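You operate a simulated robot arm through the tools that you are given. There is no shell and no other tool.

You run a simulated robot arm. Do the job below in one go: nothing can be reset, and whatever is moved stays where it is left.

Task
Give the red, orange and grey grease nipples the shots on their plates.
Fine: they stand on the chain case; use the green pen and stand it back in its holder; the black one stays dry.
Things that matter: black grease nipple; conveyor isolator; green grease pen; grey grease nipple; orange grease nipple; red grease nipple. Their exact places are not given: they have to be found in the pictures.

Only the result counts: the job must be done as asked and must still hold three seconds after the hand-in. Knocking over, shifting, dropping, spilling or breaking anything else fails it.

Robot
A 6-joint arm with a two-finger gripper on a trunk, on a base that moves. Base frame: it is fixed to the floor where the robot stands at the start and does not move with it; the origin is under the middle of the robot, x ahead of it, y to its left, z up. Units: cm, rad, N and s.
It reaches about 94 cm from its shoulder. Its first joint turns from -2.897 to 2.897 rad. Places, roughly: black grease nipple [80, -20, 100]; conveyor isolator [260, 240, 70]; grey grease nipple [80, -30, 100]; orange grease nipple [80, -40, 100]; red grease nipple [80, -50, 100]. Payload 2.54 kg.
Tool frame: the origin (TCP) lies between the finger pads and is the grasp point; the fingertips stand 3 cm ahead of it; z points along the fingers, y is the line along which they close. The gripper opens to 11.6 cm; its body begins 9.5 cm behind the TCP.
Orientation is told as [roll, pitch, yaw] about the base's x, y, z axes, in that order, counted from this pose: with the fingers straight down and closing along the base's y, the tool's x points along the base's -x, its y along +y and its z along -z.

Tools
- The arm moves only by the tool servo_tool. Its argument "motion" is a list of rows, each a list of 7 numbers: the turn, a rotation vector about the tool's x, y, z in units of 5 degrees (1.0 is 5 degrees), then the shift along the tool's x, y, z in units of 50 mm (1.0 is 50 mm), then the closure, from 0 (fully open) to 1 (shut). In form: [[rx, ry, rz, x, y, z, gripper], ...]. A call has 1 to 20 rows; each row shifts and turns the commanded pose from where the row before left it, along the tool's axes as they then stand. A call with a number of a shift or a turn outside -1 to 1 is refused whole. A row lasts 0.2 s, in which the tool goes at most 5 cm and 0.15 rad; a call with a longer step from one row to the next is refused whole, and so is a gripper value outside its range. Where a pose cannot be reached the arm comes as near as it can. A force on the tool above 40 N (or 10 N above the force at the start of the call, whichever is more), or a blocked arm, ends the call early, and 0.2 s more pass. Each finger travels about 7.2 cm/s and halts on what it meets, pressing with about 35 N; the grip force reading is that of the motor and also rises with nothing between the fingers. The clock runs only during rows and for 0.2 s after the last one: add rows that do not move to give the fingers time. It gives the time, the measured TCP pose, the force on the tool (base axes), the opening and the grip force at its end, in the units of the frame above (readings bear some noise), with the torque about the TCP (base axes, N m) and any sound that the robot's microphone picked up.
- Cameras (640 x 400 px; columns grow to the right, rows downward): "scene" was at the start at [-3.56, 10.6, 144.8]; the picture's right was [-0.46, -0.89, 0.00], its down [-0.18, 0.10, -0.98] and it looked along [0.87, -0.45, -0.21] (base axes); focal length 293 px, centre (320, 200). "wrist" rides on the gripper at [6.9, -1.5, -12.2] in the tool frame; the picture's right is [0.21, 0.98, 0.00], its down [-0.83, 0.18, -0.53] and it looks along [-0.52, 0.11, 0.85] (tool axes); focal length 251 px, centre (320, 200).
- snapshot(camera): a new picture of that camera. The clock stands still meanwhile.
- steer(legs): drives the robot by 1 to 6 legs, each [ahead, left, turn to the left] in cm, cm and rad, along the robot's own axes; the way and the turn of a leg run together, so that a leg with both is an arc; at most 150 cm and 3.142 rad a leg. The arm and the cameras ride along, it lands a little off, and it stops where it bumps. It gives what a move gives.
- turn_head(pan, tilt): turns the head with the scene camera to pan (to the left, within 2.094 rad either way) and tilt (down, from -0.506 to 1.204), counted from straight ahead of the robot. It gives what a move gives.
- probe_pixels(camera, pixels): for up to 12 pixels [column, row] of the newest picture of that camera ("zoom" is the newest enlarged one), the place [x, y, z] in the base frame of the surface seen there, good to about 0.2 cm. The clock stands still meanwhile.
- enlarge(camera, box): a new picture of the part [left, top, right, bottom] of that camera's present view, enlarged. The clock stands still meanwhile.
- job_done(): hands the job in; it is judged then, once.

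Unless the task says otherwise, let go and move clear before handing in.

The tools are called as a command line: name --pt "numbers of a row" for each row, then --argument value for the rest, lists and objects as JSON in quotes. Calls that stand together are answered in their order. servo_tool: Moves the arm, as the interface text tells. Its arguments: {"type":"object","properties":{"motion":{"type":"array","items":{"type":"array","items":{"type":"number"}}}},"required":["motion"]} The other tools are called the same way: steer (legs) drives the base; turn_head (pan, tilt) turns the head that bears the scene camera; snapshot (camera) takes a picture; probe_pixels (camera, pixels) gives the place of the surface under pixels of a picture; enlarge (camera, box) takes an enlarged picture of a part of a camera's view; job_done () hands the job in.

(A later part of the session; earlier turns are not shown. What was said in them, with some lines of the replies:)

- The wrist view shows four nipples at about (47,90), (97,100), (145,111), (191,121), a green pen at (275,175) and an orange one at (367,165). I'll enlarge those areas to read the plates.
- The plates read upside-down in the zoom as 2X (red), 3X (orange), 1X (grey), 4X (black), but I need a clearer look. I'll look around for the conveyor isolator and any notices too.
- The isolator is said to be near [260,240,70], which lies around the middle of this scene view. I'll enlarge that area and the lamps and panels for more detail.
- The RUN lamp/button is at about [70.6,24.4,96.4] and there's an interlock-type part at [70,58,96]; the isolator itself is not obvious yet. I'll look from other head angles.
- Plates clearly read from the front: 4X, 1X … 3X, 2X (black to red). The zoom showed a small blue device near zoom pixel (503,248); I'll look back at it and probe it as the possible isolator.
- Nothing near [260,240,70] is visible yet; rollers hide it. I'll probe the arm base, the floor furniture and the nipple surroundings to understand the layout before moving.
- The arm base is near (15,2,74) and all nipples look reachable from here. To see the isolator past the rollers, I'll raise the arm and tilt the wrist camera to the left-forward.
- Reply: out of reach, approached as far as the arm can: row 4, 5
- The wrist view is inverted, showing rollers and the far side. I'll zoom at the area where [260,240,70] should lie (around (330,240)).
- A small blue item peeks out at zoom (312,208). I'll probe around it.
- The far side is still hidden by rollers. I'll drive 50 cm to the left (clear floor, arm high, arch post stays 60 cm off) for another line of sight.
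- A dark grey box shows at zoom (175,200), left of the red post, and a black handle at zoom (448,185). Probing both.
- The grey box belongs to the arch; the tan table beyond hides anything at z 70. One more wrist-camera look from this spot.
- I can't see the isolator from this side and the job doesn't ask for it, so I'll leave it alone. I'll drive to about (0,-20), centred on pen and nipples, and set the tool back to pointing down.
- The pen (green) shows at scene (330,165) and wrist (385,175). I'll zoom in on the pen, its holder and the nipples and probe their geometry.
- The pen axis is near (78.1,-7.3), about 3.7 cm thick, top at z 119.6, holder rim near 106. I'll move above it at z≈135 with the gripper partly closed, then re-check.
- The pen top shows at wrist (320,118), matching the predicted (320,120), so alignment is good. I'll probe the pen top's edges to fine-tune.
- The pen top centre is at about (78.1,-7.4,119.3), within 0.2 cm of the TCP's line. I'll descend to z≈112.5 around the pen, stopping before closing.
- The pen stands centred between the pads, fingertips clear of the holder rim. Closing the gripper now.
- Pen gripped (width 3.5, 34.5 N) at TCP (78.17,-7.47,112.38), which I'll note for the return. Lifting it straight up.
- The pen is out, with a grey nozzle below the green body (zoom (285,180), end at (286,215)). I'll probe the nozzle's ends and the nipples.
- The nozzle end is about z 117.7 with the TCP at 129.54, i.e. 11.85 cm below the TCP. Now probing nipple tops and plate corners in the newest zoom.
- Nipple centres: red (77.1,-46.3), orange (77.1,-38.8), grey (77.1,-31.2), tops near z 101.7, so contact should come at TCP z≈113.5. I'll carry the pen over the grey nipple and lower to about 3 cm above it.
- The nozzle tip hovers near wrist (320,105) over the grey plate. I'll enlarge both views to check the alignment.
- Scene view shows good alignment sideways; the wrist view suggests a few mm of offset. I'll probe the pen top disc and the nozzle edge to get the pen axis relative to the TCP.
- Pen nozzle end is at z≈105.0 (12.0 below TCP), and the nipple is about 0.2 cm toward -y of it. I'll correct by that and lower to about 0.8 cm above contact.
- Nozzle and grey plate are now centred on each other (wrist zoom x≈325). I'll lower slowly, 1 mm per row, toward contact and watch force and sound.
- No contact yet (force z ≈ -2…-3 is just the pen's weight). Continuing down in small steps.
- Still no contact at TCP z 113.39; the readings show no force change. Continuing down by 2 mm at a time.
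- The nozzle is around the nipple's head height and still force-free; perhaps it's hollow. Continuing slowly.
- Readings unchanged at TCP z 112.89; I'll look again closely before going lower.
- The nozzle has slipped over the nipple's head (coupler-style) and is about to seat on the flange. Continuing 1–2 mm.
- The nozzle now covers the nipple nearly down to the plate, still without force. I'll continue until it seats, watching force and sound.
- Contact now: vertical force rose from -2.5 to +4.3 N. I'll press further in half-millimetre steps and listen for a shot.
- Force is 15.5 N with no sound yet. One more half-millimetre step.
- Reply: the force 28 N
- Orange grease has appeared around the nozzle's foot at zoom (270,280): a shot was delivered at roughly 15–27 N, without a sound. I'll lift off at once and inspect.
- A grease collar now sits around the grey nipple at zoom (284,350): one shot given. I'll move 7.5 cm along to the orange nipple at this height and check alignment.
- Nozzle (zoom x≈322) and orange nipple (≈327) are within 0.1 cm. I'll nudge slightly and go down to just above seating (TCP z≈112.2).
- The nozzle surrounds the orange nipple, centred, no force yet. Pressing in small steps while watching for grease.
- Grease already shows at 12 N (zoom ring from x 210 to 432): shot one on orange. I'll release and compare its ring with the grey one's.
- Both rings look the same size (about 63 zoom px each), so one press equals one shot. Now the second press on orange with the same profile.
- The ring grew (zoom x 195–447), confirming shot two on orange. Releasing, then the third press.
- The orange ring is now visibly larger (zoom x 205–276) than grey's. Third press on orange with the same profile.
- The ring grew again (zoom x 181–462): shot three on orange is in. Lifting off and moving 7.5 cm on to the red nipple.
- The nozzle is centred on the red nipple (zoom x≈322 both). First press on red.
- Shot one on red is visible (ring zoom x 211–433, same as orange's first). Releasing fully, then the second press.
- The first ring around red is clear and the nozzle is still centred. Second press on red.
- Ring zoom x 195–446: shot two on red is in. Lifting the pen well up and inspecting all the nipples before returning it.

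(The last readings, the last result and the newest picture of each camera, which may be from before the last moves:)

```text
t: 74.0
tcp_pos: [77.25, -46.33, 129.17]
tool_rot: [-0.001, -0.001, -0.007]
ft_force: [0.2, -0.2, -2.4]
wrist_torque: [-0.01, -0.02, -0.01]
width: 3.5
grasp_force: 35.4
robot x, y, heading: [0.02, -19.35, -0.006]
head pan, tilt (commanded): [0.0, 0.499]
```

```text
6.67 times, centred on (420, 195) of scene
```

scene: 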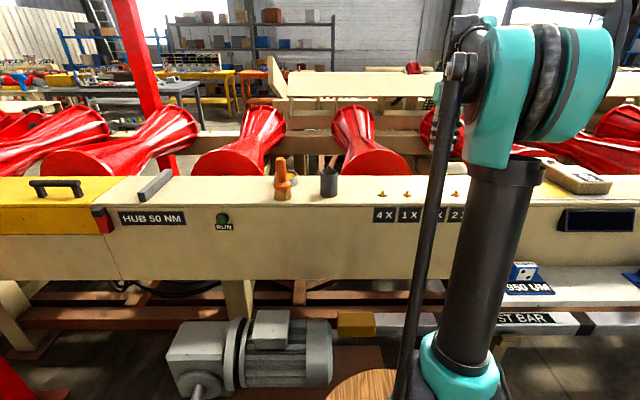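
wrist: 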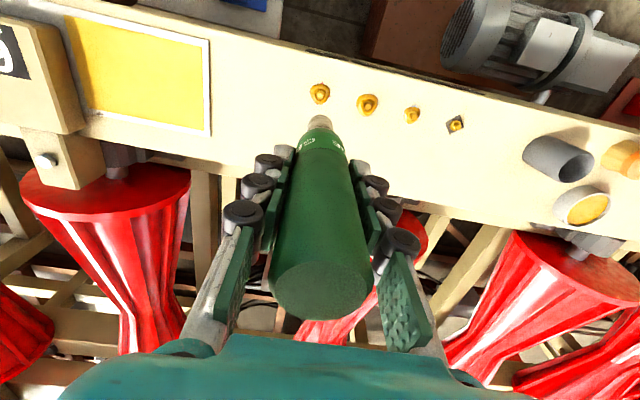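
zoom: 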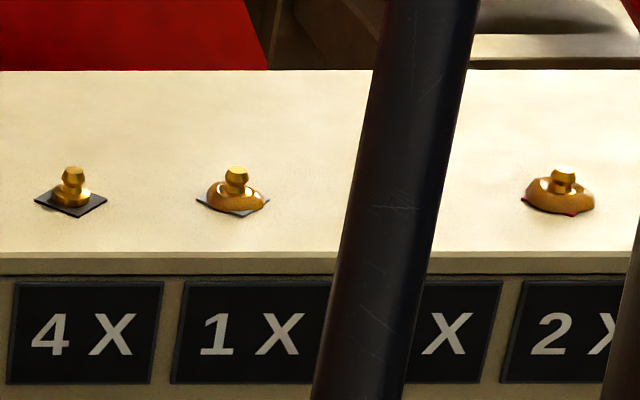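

Ring sizes are consistent: red 2, orange 3, grey 1, black dry. Now carrying the pen back over its holder at a safe height.

servo_tool --pt "0 0 0 0 0.4 0 1" --pt "0 0 0 -0.02 0.7 0 1" --pt "0 0 0 -0.02 0.9 0 1" --pt "0 0 0 -0.02 0.9 0 1" --pt "0 0 0 -0.02 0.9 0 1" --pt "0 0 0 -0.02 0.9 0 1" --pt "0 0 0 -0.02 0.9 0 1" --pt "0 0 0 -0.01 0.9 0 1" --pt "0 0 0 0 0.7 0 1" --pt "0 0 0 0 0.4 0 1" --pt "0 0 0 0 0.17 0 1" --pt "0 0 0 0 0 0 1" --pt "0 0 0 0 0 0 1"

snapshot --camera "wrist"

enlarge --camera "wrist" --box '[270, 60, 370, 130]'

enlarge --camera "scene" --box '[260, 75, 420, 215]'

```text
t: 76.8
tcp_pos: [78.1, -7.25, 129.32]
tool_rot: [0.0, -0.001, -0.006]
ft_force: [-0.5, -0.2, -2.9]
wrist_torque: [0.0, -0.01, 0.0]
width: 3.48
grasp_force: 34.6
robot x, y, heading: [0.3, -19.09, -0.006]
head pan, tilt (commanded): [0.0, 0.499]
```

```text
taken
```

wrist: 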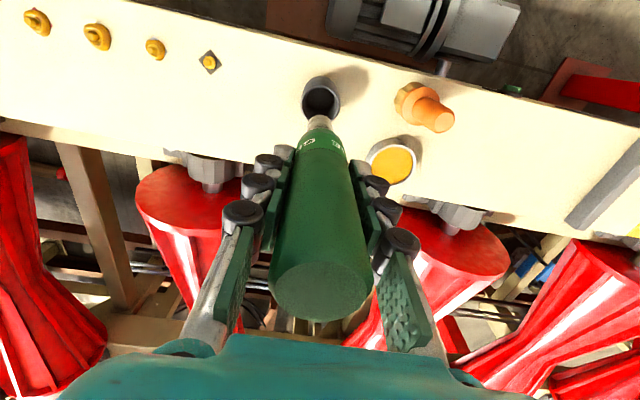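

```text
5.71 times, centred on (320, 95) of wrist
```

zoom: 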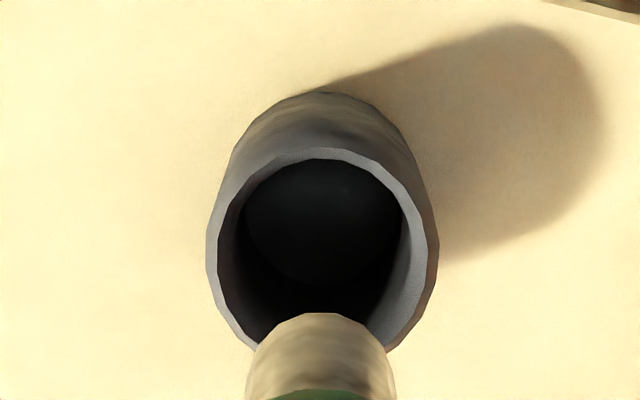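

```text
2.86 times, centred on (340, 145) of scene
```

zoom: 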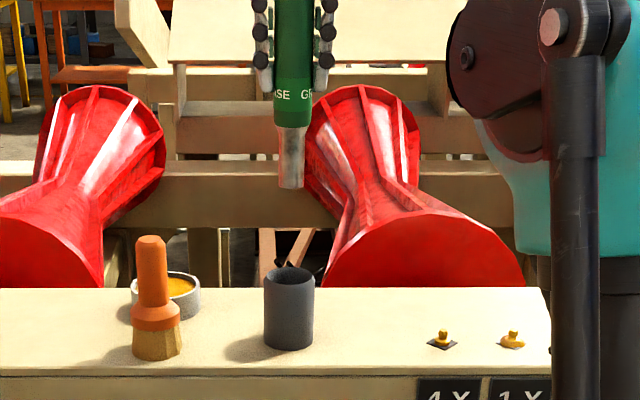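

The holder mouth (zoom centre x≈322) lines up with the nozzle (≈321), and position matches the grasp spot. Lowering the pen into the holder to about 1 cm above its seat.

servo_tool --pt "0 0 0 0 0.01 0.3 1" --pt "0 0 0 0 0 0.4 1" --pt "0 0 0 0 0 0.4 1" --pt "0 0 0 0 0 0.3 1" --pt "0 0 0 0 0 0.3 1" --pt "0 0 0 0 0 0.3 1" --pt "0 0 0 0 0 0.3 1" --pt "0 0 0 0 0 0.3 1" --pt "0 0 0 0 0 0.25 1" --pt "0 0 0 0 0 0.15 1" --pt "0 0 0 0 0 0.14 1" --pt "0 0 0 0 0 0 1"

snapshot --camera "wrist"

enlarge --camera "scene" --box '[260, 95, 420, 215]'

```text
t: 79.4
tcp_pos: [77.93, -7.48, 113.48]
tool_rot: [0.0, 0.0, -0.005]
ft_force: [-0.2, -0.4, -2.4]
wrist_torque: [-0.03, -0.06, -0.01]
width: 3.47
grasp_force: 35.2
robot x, y, heading: [-0.13, -19.18, -0.002]
head pan, tilt (commanded): [0.0, 0.499]
```

```text
taken
```

wrist: 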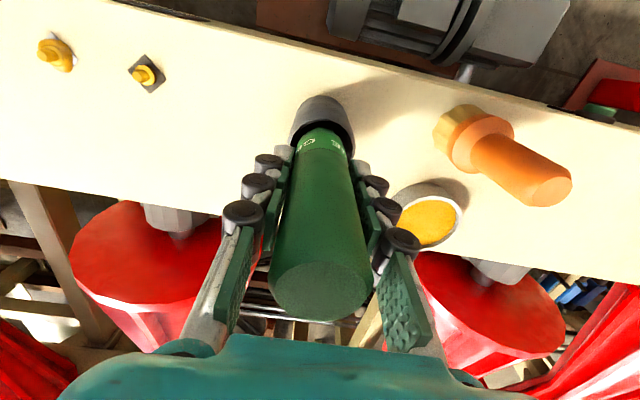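

```text
3.33 times, centred on (340, 155) of scene
```

zoom: 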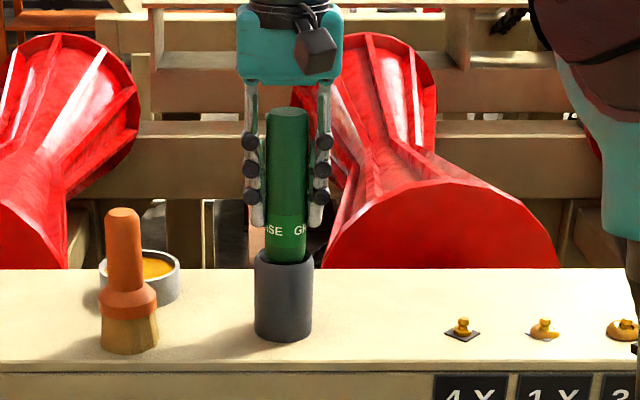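

The pen is inside the holder, free of force at z 113.48. Lowering the last centimetre in millimetre steps.

servo_tool --pt "0 0 0 0 0 0.04 1" --pt "0 0 0 0 0 0.04 1" --pt "0 0 0 0 0 0.04 1" --pt "0 0 0 0 0 0.04 1" --pt "0 0 0 0 0 0.02 1" --pt "0 0 0 0 0 0 1"

```text
t: 80.8
tcp_pos: [78.05, -7.38, 112.57]
tool_rot: [0.0, -0.001, -0.004]
ft_force: [-0.1, 0.4, -2.5]
wrist_torque: [0.02, 0.03, -0.02]
width: 3.48
grasp_force: 35.1
robot x, y, heading: [0.34, -18.87, -0.006]
head pan, tilt (commanded): [0.0, 0.499]
```

servo_tool --pt "0 0 0 0 0 0.02 1" --pt "0 0 0 0 0 0 1"

```text
t: 81.4
tcp_pos: [78.09, -7.37, 112.5]
tool_rot: [-0.001, 0.001, -0.006]
ft_force: [0.2, -0.3, -2.4]
wrist_torque: [-0.01, -0.02, 0.01]
width: 3.49
grasp_force: 35.1
robot x, y, heading: [0.29, -19.18, -0.005]
head pan, tilt (commanded): [0.0, 0.499]
```

servo_tool --pt "0 0 0 0 0 0.01 1" --pt "0 0 0 0 0 0 1"

```text
t: 82.0
tcp_pos: [77.95, -7.35, 112.36]
tool_rot: [0.0, -0.001, -0.006]
ft_force: [0.4, -0.3, 2.8]
wrist_torque: [-0.09, -0.05, 0.01]
width: 3.5
grasp_force: 34.8
robot x, y, heading: [0.06, -19.24, -0.005]
head pan, tilt (commanded): [0.0, 0.499]
```

Seated: the force changed to +2.8 N at the original height. Opening the fingers gently.

servo_tool --pt "0 0 0 0 0 0 0.66" --pt "0 0 0 0 0 0 0.6" --pt "0 0 0 0 0 0 0.52" --pt "0 0 0 0 0 0 0.42" --pt "0 0 0 0 0 0 0.42" --pt "0 0 0 0 0 0 0.42"

snapshot --camera "wrist"

enlarge --camera "scene" --box '[260, 95, 420, 215]'

```text
t: 83.4
tcp_pos: [78.07, -7.4, 112.43]
tool_rot: [0.0, 0.0, -0.004]
ft_force: [0.4, 0.4, 0.2]
wrist_torque: [-0.02, -0.02, 0.01]
width: 6.73
grasp_force: 0.0
robot x, y, heading: [0.09, -19.26, -0.01]
head pan, tilt (commanded): [0.0, 0.499]
```

```text
taken
```

wrist: 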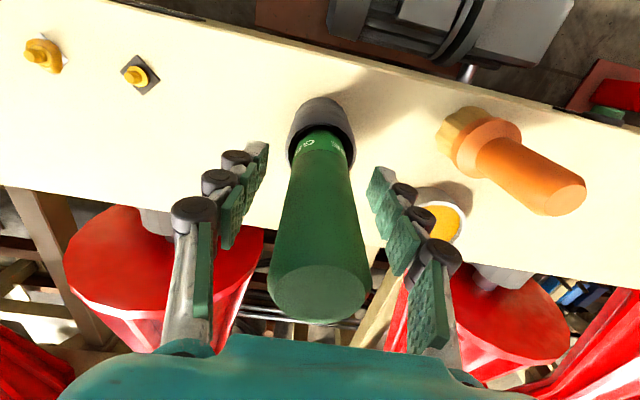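

```text
3.33 times, centred on (340, 155) of scene
```

zoom: 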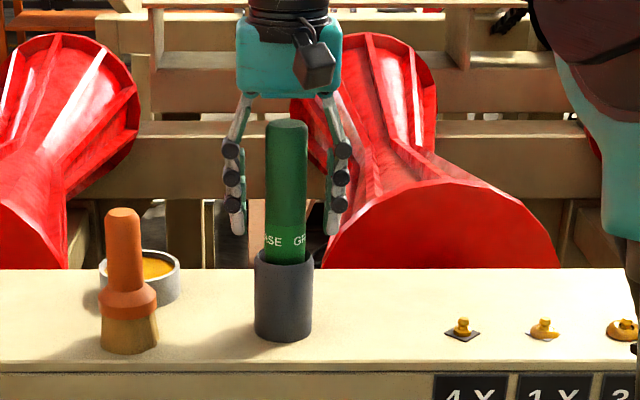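

The pen stands upright in its holder with both fingers clear (width 6.73). Withdrawing straight up.

servo_tool --pt "0 0 0 0 0 -0.2 0.42" --pt "0 0 0 0 0 -0.4 0.42" --pt "0 0 0 0 0 -0.5 0.42" --pt "0 0 0 0 0 -0.6 0.42" --pt "0 0 0 0 0 -0.6 0.42" --pt "0 0 0 0 0 -0.6 0.42" --pt "0 0 0 0 0 -0.6 0.42" --pt "0 0 0 0 0 -0.5 0.42" --pt "0 0 0 0 0 0 0.42"

snapshot --camera "wrist"

snapshot --camera "scene"

enlarge --camera "wrist" --box '[10, 0, 250, 150]'

```text
t: 85.4
tcp_pos: [78.02, -7.32, 132.4]
tool_rot: [0.0, 0.001, -0.006]
ft_force: [-0.2, 0.5, 0.2]
wrist_torque: [0.0, 0.03, -0.01]
width: 6.71
grasp_force: 0.1
robot x, y, heading: [0.09, -19.38, -0.01]
head pan, tilt (commanded): [0.0, 0.499]
```

```text
taken
```

wrist: 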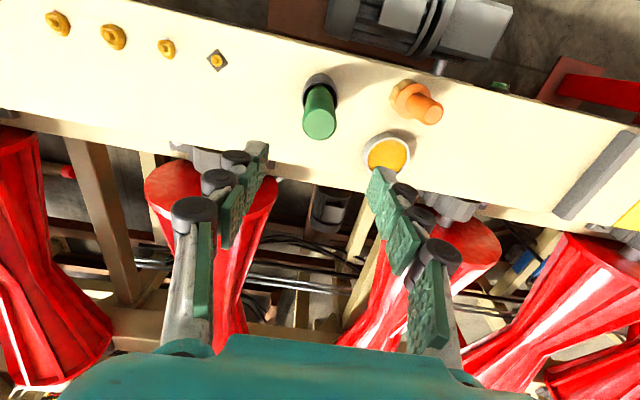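

```text
taken
```

scene: 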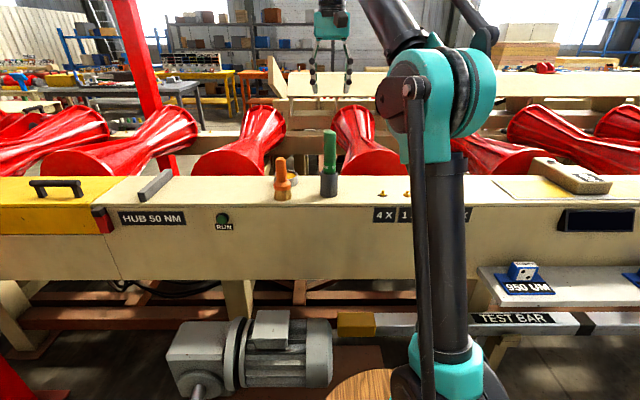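

```text
2.67 times, centred on (130, 75) of wrist
```

zoom: 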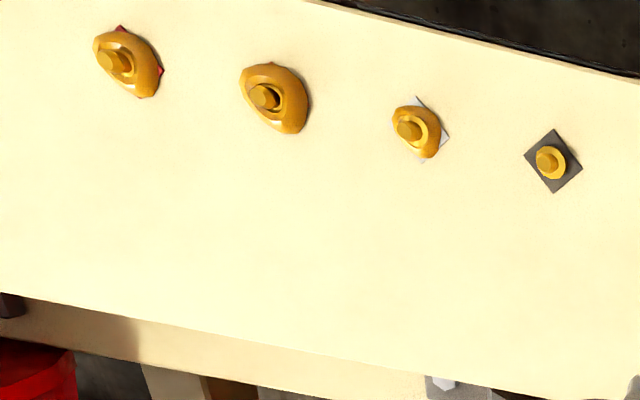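

The pen stands in its holder at scene (330,165) exactly as before. The collars show red 2, orange 3 and grey 1, and black at zoom (550,160) is dry. The gripper is clear, so I'm handing in.

job_done

```text
The job is handed in.
```

The greasing is done and handed in. Red got 2 shots, orange 3 and grey 1, as their plates say. Black stayed dry.

- **Shots:** no click or other sound came with a shot. I counted by the collar of grease around each nipple, which grew with every press. Grey's collar matched orange's after its first shot, so I take it as one.
- **Pen:** the green pen is back upright in its holder, and the gripper was moved clear before hand-in.
- **Conveyor isolator:** I never saw it. It was hidden from this side, so I left it alone and don't know what position it is in. The job did not ask for it to be switched.
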